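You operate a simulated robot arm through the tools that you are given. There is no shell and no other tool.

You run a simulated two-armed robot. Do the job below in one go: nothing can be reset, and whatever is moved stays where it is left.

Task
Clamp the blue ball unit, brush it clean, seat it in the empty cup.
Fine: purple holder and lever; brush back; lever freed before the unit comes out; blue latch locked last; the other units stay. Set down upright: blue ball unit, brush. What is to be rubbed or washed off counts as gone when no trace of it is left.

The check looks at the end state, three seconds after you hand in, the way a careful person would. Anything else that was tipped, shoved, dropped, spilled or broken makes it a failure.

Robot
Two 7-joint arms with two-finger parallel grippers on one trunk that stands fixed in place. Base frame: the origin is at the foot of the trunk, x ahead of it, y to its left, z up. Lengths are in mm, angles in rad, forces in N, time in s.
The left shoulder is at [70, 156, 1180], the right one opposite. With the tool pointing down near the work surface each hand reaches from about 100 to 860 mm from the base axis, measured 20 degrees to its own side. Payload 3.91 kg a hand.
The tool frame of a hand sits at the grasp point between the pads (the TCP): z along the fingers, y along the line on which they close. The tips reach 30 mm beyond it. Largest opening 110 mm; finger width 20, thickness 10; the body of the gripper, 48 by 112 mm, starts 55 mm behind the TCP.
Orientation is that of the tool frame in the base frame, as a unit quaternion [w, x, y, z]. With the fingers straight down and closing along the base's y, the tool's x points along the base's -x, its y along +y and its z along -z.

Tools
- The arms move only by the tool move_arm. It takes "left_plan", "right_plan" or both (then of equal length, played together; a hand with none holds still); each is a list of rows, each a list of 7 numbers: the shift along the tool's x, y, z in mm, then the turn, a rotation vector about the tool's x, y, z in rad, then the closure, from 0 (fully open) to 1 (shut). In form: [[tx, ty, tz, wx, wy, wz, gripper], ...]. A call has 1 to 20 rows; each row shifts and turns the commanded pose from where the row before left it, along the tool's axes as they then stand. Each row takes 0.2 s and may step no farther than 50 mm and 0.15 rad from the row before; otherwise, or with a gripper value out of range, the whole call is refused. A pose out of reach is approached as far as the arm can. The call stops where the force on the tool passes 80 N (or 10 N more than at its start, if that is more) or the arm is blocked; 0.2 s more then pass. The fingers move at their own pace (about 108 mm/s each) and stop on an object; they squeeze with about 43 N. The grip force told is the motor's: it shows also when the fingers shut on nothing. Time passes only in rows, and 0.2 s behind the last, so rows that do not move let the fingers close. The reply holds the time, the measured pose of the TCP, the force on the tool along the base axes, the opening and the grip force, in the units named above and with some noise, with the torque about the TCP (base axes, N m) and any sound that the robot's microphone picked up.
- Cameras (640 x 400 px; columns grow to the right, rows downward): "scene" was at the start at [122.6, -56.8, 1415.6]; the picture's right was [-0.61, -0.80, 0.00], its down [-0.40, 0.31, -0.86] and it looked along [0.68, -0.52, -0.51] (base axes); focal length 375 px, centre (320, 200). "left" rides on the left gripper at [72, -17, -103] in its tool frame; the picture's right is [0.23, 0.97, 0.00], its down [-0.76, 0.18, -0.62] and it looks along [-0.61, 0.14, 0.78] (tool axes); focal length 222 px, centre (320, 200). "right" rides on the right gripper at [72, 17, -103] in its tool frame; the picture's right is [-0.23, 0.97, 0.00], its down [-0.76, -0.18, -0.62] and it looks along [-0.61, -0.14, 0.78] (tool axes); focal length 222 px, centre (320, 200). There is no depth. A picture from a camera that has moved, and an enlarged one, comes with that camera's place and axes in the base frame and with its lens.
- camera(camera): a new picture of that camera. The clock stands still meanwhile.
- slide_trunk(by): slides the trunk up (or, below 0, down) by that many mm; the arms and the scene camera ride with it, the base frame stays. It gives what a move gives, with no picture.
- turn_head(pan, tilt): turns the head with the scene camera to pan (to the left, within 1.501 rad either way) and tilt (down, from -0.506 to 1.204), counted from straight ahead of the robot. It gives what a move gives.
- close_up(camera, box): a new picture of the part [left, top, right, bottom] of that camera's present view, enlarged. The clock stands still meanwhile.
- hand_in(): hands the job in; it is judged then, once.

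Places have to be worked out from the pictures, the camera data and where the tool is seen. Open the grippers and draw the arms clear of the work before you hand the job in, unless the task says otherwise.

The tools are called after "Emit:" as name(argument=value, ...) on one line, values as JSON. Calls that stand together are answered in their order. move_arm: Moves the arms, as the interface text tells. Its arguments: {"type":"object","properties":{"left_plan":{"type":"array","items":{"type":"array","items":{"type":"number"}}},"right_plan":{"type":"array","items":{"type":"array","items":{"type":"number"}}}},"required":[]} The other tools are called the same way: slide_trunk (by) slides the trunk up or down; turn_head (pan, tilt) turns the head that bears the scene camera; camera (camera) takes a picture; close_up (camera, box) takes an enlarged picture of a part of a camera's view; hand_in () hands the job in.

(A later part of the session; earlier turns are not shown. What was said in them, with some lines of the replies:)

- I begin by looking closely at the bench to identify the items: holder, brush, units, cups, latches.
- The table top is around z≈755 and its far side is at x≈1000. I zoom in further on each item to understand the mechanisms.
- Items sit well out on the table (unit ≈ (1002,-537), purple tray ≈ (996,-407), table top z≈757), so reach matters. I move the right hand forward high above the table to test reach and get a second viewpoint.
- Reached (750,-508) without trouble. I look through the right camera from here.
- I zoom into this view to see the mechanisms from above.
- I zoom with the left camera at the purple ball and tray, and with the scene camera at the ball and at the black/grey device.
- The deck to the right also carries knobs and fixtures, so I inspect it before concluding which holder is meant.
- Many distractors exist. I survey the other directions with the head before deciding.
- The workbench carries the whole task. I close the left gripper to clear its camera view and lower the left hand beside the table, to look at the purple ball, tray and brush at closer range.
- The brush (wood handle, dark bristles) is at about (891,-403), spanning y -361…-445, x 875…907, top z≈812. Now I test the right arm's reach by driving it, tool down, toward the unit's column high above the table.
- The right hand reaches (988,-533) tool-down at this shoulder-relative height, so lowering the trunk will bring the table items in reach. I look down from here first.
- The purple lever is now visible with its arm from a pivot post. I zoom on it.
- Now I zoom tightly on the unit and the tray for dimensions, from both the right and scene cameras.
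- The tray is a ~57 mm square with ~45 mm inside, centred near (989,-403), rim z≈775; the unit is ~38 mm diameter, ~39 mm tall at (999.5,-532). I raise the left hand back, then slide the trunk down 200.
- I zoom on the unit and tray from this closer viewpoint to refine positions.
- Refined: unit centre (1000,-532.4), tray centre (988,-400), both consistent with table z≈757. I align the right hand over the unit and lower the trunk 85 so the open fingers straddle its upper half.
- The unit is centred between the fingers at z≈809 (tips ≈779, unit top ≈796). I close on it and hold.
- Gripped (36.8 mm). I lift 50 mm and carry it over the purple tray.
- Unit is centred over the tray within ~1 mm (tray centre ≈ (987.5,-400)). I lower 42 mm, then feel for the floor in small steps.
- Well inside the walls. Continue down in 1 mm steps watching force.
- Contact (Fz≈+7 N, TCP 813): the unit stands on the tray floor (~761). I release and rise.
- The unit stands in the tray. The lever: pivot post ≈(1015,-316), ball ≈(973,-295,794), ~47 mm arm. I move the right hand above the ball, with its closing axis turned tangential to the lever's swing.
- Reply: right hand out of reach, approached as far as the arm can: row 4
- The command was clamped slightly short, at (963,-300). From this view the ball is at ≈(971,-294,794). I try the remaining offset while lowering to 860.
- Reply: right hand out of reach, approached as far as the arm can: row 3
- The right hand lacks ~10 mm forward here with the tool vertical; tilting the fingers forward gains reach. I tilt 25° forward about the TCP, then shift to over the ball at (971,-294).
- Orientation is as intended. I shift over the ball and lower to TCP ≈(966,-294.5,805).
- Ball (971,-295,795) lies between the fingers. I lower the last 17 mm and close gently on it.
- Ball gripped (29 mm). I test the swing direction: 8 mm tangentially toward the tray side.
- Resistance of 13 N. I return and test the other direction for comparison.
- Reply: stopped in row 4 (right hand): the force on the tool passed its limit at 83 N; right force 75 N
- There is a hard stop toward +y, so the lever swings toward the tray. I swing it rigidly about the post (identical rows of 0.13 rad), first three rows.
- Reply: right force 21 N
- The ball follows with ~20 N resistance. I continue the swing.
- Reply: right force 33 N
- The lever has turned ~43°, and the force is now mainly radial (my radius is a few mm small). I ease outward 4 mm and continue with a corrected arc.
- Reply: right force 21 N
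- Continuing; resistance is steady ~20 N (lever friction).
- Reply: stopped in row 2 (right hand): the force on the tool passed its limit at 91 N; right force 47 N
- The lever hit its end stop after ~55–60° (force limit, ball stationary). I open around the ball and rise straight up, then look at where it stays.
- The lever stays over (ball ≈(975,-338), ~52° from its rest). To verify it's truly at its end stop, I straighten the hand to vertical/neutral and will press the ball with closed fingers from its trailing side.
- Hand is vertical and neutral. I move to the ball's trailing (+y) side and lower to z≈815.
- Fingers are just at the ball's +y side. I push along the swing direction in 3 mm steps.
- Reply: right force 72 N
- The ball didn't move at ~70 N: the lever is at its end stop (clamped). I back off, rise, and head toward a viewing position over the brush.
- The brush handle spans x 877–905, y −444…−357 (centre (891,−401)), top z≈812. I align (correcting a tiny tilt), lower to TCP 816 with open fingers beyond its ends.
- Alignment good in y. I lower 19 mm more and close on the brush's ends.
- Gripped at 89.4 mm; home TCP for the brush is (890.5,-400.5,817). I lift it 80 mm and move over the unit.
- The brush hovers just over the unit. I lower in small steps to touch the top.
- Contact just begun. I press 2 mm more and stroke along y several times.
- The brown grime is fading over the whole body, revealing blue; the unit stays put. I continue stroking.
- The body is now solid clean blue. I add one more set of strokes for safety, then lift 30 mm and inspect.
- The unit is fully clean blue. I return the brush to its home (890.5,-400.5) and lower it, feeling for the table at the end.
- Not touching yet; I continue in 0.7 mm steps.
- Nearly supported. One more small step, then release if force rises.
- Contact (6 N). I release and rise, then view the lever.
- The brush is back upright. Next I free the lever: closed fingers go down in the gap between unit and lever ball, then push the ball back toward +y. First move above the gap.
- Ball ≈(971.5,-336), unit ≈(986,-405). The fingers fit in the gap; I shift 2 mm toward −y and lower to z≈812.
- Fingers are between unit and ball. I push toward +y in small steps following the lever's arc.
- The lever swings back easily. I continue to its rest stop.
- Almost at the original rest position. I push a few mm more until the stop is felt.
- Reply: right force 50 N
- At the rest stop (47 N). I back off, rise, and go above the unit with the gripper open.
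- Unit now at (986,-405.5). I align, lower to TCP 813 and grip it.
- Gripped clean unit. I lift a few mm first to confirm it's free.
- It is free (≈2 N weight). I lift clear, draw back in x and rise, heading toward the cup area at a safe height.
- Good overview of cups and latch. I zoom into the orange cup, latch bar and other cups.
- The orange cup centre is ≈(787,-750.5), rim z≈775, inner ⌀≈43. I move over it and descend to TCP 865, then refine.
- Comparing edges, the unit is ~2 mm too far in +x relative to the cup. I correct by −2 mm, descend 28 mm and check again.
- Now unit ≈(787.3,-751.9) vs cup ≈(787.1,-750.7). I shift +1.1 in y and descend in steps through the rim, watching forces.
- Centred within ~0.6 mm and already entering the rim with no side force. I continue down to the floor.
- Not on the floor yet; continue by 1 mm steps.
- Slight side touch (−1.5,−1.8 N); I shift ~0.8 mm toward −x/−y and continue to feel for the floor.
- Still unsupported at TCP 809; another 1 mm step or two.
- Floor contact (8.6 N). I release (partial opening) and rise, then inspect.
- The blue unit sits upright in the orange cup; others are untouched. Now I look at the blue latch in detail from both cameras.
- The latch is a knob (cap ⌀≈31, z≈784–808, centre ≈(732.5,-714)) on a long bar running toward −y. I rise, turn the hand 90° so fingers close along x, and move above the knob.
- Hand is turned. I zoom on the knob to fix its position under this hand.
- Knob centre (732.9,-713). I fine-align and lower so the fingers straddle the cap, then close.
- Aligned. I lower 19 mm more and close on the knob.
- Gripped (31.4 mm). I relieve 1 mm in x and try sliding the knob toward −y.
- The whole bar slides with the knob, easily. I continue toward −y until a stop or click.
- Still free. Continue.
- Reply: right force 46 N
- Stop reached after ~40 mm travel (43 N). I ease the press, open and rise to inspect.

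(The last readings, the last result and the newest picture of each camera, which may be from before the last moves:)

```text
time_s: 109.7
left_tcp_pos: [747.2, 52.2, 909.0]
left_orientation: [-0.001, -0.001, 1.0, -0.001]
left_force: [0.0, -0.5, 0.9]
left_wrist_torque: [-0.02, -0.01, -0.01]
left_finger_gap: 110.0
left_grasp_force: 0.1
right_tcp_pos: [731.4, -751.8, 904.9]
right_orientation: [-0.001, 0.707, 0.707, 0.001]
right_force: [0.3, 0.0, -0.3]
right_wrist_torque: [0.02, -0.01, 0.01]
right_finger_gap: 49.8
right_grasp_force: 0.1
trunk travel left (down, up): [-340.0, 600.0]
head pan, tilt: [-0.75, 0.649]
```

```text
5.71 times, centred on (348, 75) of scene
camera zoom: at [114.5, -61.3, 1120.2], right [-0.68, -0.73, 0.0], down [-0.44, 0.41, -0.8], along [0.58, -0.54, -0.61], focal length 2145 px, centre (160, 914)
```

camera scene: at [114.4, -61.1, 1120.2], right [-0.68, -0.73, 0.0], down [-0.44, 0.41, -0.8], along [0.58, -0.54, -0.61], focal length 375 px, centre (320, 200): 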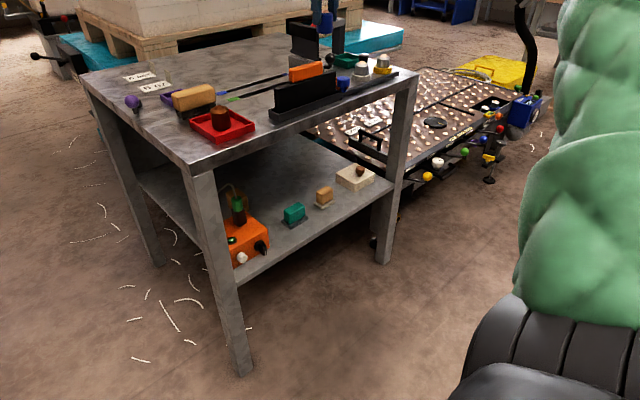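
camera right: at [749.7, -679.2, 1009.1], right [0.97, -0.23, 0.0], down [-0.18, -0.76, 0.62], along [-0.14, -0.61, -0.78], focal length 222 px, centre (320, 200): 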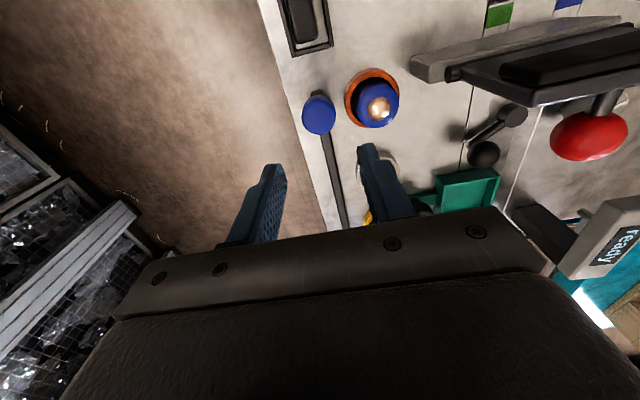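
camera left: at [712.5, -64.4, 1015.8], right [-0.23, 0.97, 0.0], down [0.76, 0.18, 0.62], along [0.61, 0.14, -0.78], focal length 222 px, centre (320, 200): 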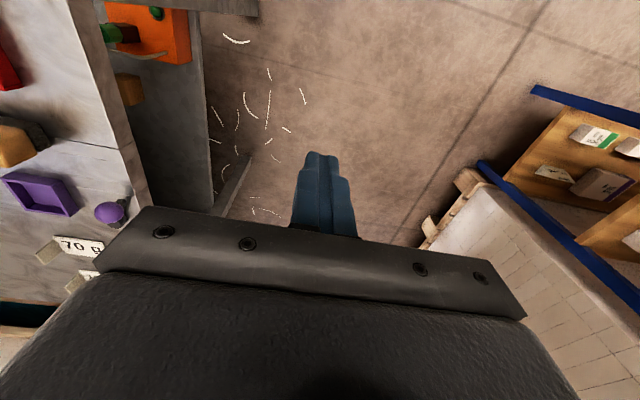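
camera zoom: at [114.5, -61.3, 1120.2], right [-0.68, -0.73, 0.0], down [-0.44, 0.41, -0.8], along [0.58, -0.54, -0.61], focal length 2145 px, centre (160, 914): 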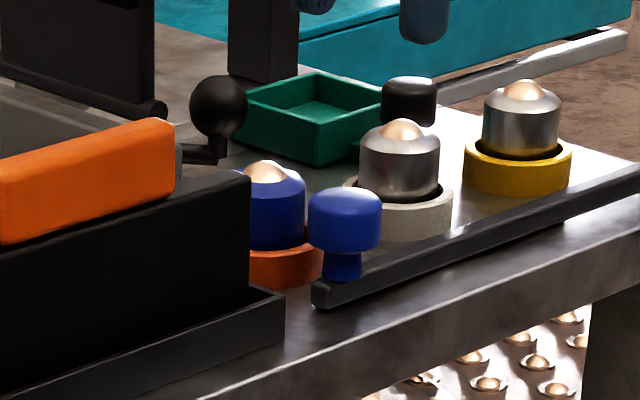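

Zoom to measure where the knob actually is now.

Emit:
close_up(camera="right", box=[272, 70, 384, 150])

Emit:
close_up(camera="scene", box=[360, 60, 424, 100])

```text
5.00 times, centred on (328, 110) of right
camera zoom: at [749.7, -679.2, 1009.1], right [0.97, -0.23, 0.0], down [-0.18, -0.76, 0.62], along [-0.14, -0.61, -0.78], focal length 1111 px, centre (280, 650)
```

zoom: 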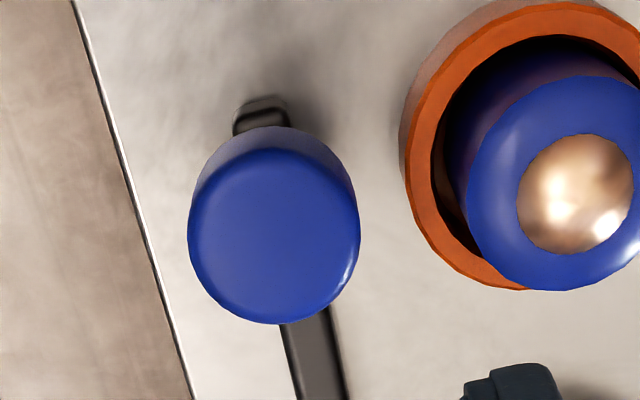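

```text
10.00 times, centred on (392, 80) of scene
camera zoom: at [114.5, -61.3, 1120.2], right [-0.68, -0.73, 0.0], down [-0.44, 0.41, -0.8], along [0.58, -0.54, -0.61], focal length 3754 px, centre (-400, 1400)
```

zoom: 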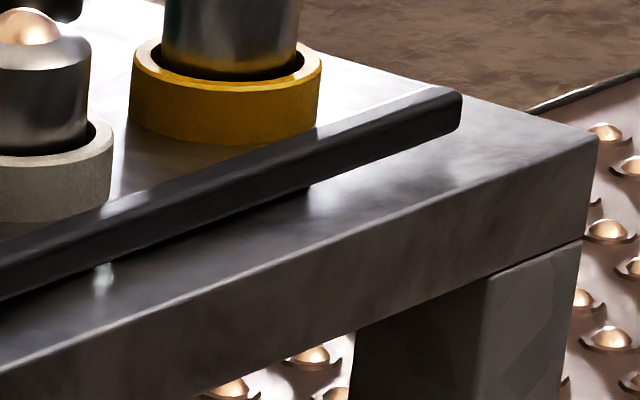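

The knob moved 30 mm (to y≈-743.5) and my fingers slipped the rest. To verify it's truly at its stop, I close the fingers, go down on the +y side and press toward −y.

Emit:
move_arm(right_plan=[[19, 0.8, 0, 0, 0, 0, 1], [19, 0.8, 0, 0, 0, 0, 1], [0, 0, 40, 0, 0, 0, 1], [0, 0, 30, 0, 0, 0, 1], [0, 0, 0, 0, 0, 0, 1]])

Emit:
camera(camera="right")

Emit:
close_up(camera="scene", box=[300, 40, 396, 110])

```text
time_s: 110.9
left_tcp_pos: [746.1, 51.9, 909.1]
left_orientation: [0.0, -0.001, 1.0, 0.0]
left_force: [-0.5, -0.4, 0.6]
left_wrist_torque: [0.01, 0.02, 0.04]
left_finger_gap: 109.7
left_grasp_force: 0.1
right_tcp_pos: [732.3, -714.1, 834.1]
right_orientation: [-0.001, 0.707, 0.708, 0.002]
right_force: [-0.1, 0.1, 0.0]
right_wrist_torque: [0.03, 0.01, 0.0]
right_finger_gap: 0.1
right_grasp_force: 37.5
trunk travel left (down, up): [-340.0, 600.0]
head pan, tilt: [-0.75, 0.649]
```

```text
taken
camera right: at [750.7, -641.9, 937.0], right [0.97, -0.23, 0.0], down [-0.18, -0.76, 0.62], along [-0.14, -0.61, -0.78], focal length 222 px, centre (320, 200)
```

right: 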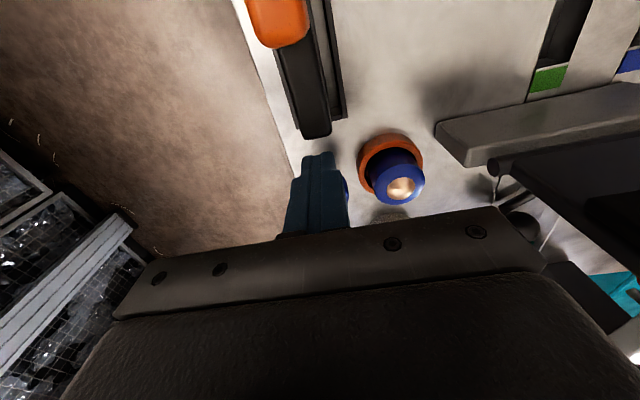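

```text
5.71 times, centred on (348, 75) of scene
camera zoom: at [114.3, -61.1, 1120.3], right [-0.68, -0.73, 0.0], down [-0.44, 0.41, -0.8], along [0.58, -0.54, -0.6], focal length 2145 px, centre (160, 914)
```

zoom: 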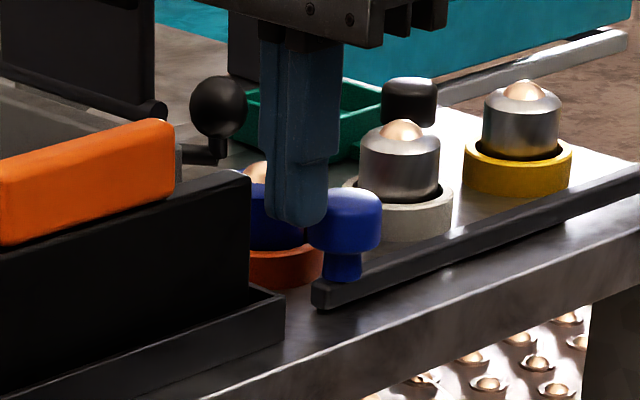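

The fingers are in the gap between knob and black plate. I lower to 815 and press toward −y in 2 mm steps.

Emit:
move_arm(right_plan=[[0, 0, 10, 0, 0, 0, 1], [0, 0, 9, 0, 0, 0, 1], [-2, 0, 0, 0, 0, 0, 1], [-2, 0, 0, 0, 0, 0, 1], [-2, 0, 0, 0, 0, 0, 1], [0, 0, 0, 0, 0, 0, 1]])

Emit:
move_arm(right_plan=[[-2, 0, 0, 0, 0, 0, 1], [-2, 0, 0, 0, 0, 0, 1], [0, 0, 0, 0, 0, 0, 1]])

Emit:
close_up(camera="scene", box=[300, 40, 396, 110])

```text
time_s: 112.3
left_tcp_pos: [745.9, 53.4, 911.3]
left_orientation: [0.0, -0.001, 1.0, -0.001]
left_force: [-0.2, 0.5, 0.1]
left_wrist_torque: [-0.03, 0.0, 0.02]
left_finger_gap: 110.0
left_grasp_force: 0.1
right_tcp_pos: [733.6, -718.9, 814.2]
right_orientation: [0.0, 0.707, 0.708, 0.001]
right_force: [-2.7, 12.1, -3.1]
right_wrist_torque: [0.22, 0.08, -0.05]
right_finger_gap: 0.2
right_grasp_force: 38.2
trunk travel left (down, up): [-340.0, 600.0]
head pan, tilt: [-0.75, 0.649]
```

```text
time_s: 113.1
left_tcp_pos: [746.4, 54.6, 908.5]
left_orientation: [-0.001, -0.001, 1.0, -0.001]
left_force: [0.7, -0.1, 0.2]
left_wrist_torque: [0.0, 0.01, 0.0]
left_finger_gap: 109.9
left_grasp_force: 0.0
right_tcp_pos: [733.1, -719.4, 816.4]
right_orientation: [-0.002, 0.706, 0.709, 0.0]
right_force: [-11.1, 72.1, -23.2]
right_wrist_torque: [1.46, 0.35, -0.19]
right_finger_gap: 0.2
right_grasp_force: 37.7
trunk travel left (down, up): [-340.0, 600.0]
head pan, tilt: [-0.75, 0.649]
```

```text
5.71 times, centred on (348, 75) of scene
camera zoom: at [115.2, -57.7, 1120.0], right [-0.68, -0.73, 0.0], down [-0.44, 0.41, -0.8], along [0.58, -0.54, -0.6], focal length 2145 px, centre (160, 914)
```

zoom: 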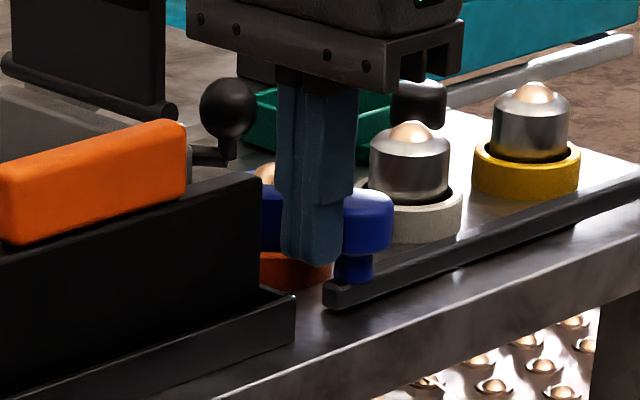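

Hard stop confirmed (72 N, no motion): the latch is fully across. I back off, rise, and draw the arm clear.

Emit:
move_arm(right_plan=[[4, 0, 0, 0, 0, 0, 1], [4, 0, 0, 0, 0, 0, 1], [0, 0, -40, 0, 0, 0, 1], [0, 0, -45, 0, 0, 0, 1], [0, 0, -45, 0, 0, 0, 0.6], [0, -40, -40, 0, 0, 0, 0], [0, -45, 0, 0, 0, 0, 0], [0, -45, 0, 0, 0, 0, 0], [0, -45, 0, 0, 0, 0, 0], [0, -45, 0, 0, 0, 0, 0], [0, 0, 0, 0, 0, 0, 0]])

Emit:
camera(camera="scene")

Emit:
close_up(camera="scene", box=[300, 40, 420, 115])

Emit:
close_up(camera="scene", box=[90, 55, 250, 155])

Emit:
camera(camera="right")

```text
refused: row 6 steps farther than a row can; nothing moved
```

```text
taken
camera scene: at [115.2, -57.7, 1120.0], right [-0.68, -0.73, 0.0], down [-0.44, 0.41, -0.8], along [0.58, -0.54, -0.6], focal length 375 px, centre (320, 200)
```

scene: 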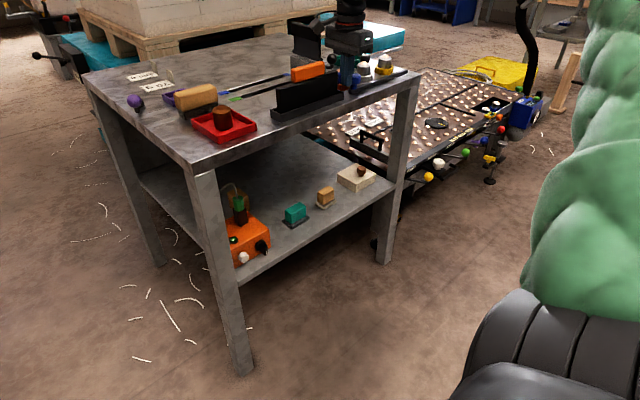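

```text
5.33 times, centred on (360, 78) of scene
camera zoom: at [115.2, -57.7, 1120.0], right [-0.68, -0.73, 0.0], down [-0.44, 0.41, -0.8], along [0.58, -0.54, -0.6], focal length 2002 px, centre (107, 853)
```

zoom: 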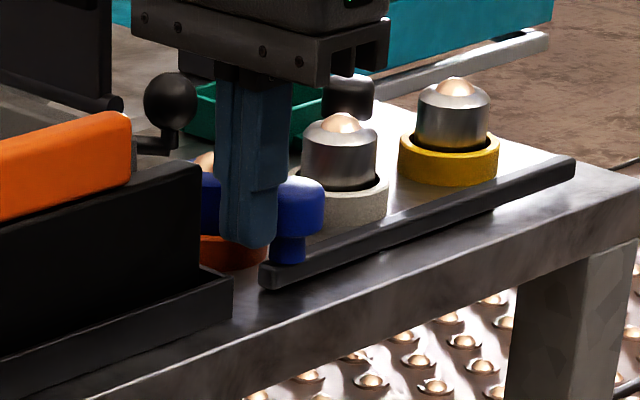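

```text
4.00 times, centred on (170, 105) of scene
camera zoom: at [115.2, -57.7, 1120.0], right [-0.68, -0.73, 0.0], down [-0.44, 0.41, -0.8], along [0.58, -0.54, -0.6], focal length 1502 px, centre (920, 580)
```

zoom: 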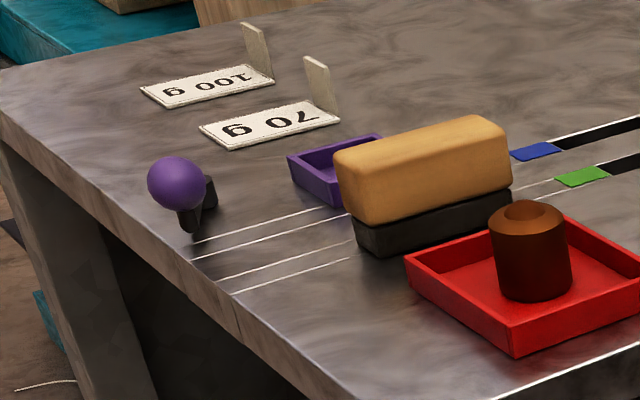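

```text
taken
camera right: at [752.3, -647.7, 919.0], right [0.97, -0.22, 0.0], down [-0.17, -0.76, 0.62], along [-0.14, -0.61, -0.78], focal length 222 px, centre (320, 200)
```

right: 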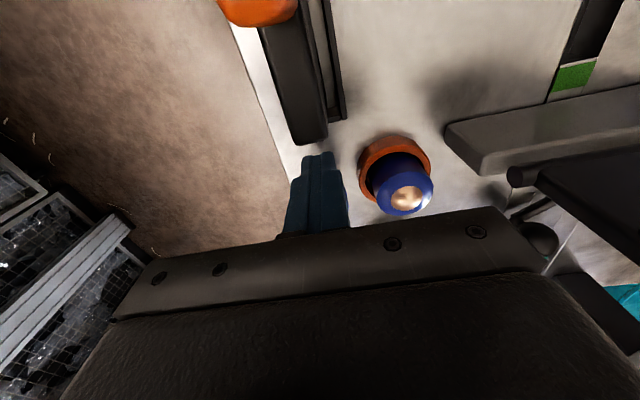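

The plan was refused for one over-long row; I resend it with shorter steps.

Emit:
move_arm(right_plan=[[4, 0, 0, 0, 0, 0, 1], [4, 0, 0, 0, 0, 0, 1], [0, 0, -40, 0, 0, 0, 1], [0, 0, -45, 0, 0, 0, 1], [0, 0, -45, 0, 0, 0, 0.6], [0, 0, -40, 0, 0, 0, 0], [0, -45, 0, 0, 0, 0, 0], [0, -45, 0, 0, 0, 0, 0], [0, -45, 0, 0, 0, 0, 0], [0, -45, 0, 0, 0, 0, 0], [0, -45, 0, 0, 0, 0, 0], [0, 0, 0, 0, 0, 0, 0]])

Emit:
camera(camera="right")

Emit:
close_up(camera="scene", box=[300, 40, 420, 115])

Emit:
close_up(camera="scene", box=[90, 55, 250, 155])

```text
time_s: 115.7
left_tcp_pos: [746.7, 52.2, 909.5]
left_orientation: [-0.001, -0.001, 1.0, 0.0]
left_force: [1.2, -0.8, -0.5]
left_wrist_torque: [-0.01, 0.03, 0.02]
left_finger_gap: 110.1
left_grasp_force: 0.0
right_tcp_pos: [507.0, -714.3, 984.6]
right_orientation: [-0.001, 0.706, 0.708, 0.0]
right_force: [0.0, 0.2, 0.3]
right_wrist_torque: [0.04, -0.03, -0.02]
right_finger_gap: 110.0
right_grasp_force: 0.1
trunk travel left (down, up): [-340.0, 600.0]
head pan, tilt: [-0.75, 0.649]
```

```text
taken
camera right: at [525.3, -642.0, 1088.1], right [0.97, -0.22, 0.0], down [-0.18, -0.76, 0.62], along [-0.14, -0.61, -0.78], focal length 222 px, centre (320, 200)
```

right: 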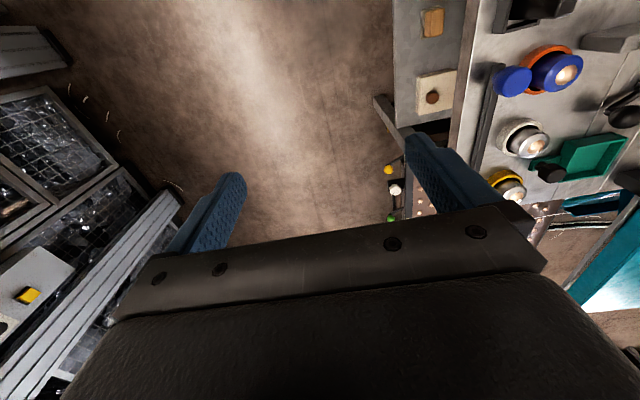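

```text
5.33 times, centred on (360, 78) of scene
camera zoom: at [114.6, -60.7, 1120.3], right [-0.68, -0.73, 0.0], down [-0.44, 0.41, -0.8], along [0.58, -0.54, -0.61], focal length 2002 px, centre (107, 853)
```

zoom: 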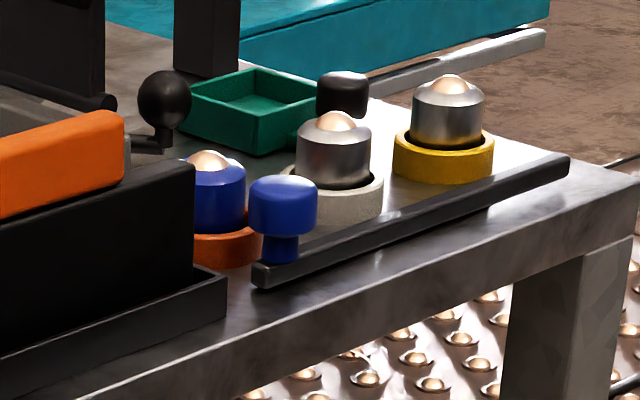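

```text
4.00 times, centred on (170, 105) of scene
camera zoom: at [114.6, -60.7, 1120.3], right [-0.68, -0.73, 0.0], down [-0.44, 0.41, -0.8], along [0.58, -0.54, -0.61], focal length 1502 px, centre (920, 580)
```

zoom: 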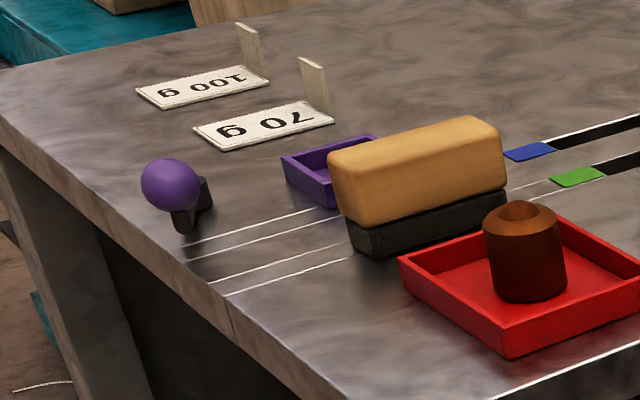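

Everything appears in place. One last close look at the blue unit for any remaining trace, and at the latch, before handing in.

Emit:
close_up(camera="right", box=[480, 30, 608, 110])

Emit:
close_up(camera="scene", box=[326, 60, 366, 95])

```text
5.00 times, centred on (544, 70) of right
camera zoom: at [525.3, -642.0, 1088.1], right [0.97, -0.22, 0.0], down [-0.18, -0.76, 0.62], along [-0.14, -0.61, -0.78], focal length 1111 px, centre (-800, 850)
```

zoom: 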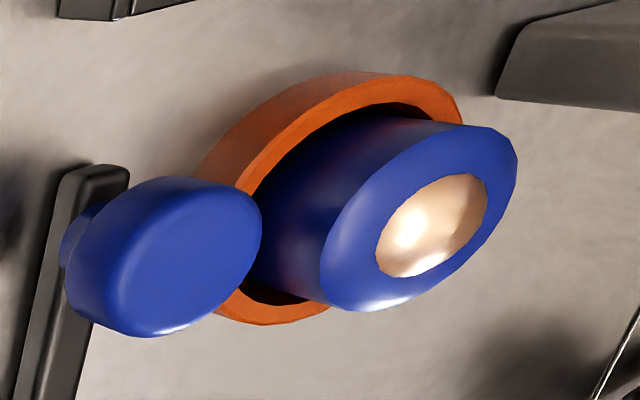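

```text
11.43 times, centred on (346, 78) of scene
camera zoom: at [114.6, -60.7, 1120.3], right [-0.68, -0.73, 0.0], down [-0.44, 0.41, -0.8], along [0.58, -0.54, -0.61], focal length 4290 px, centre (23, 1600)
```

zoom: 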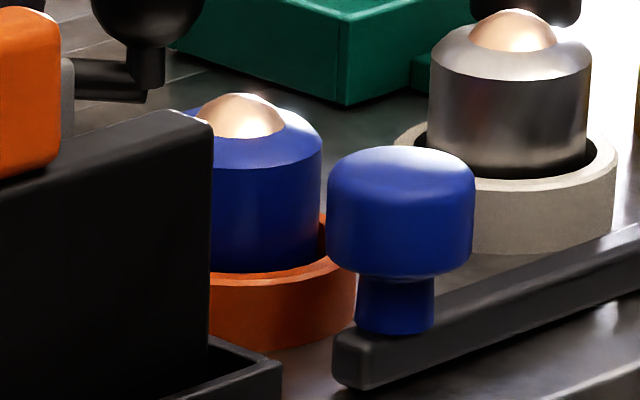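

The unit is clean and upright in the orange cup, and the latch is fully across at its stop. The lever is back at rest, the brush stands in its place, both grippers are open, and the arms are clear. I hand in.

Emit:
hand_in()

```text
The job is handed in.
```

The job is handed in: the blue ball unit was clamped in the purple holder, brushed clean, and is now seated upright in the orange cup.

- **Clamping:** With the unit in the purple holder, I swung the purple lever to its end stop. After brushing I pushed it back to its rest stop before lifting the unit out.
- **Cleaning:** Strokes across the top cleared the grime from the whole body, and no trace showed in the last close-ups.
- **Brush:** It stands upright back in its starting place.
- **Latch:** The blue latch was moved last. It slid about 30 mm toward the robot's right and then stopped hard; pressing again at about 72 N did not move it. No click was reported, so I am taking that end stop as locked.
- **Other items:** The units in the white and yellow cups and the other table items appear undisturbed in the final views.

Both grippers are open and the arms are clear of the table.
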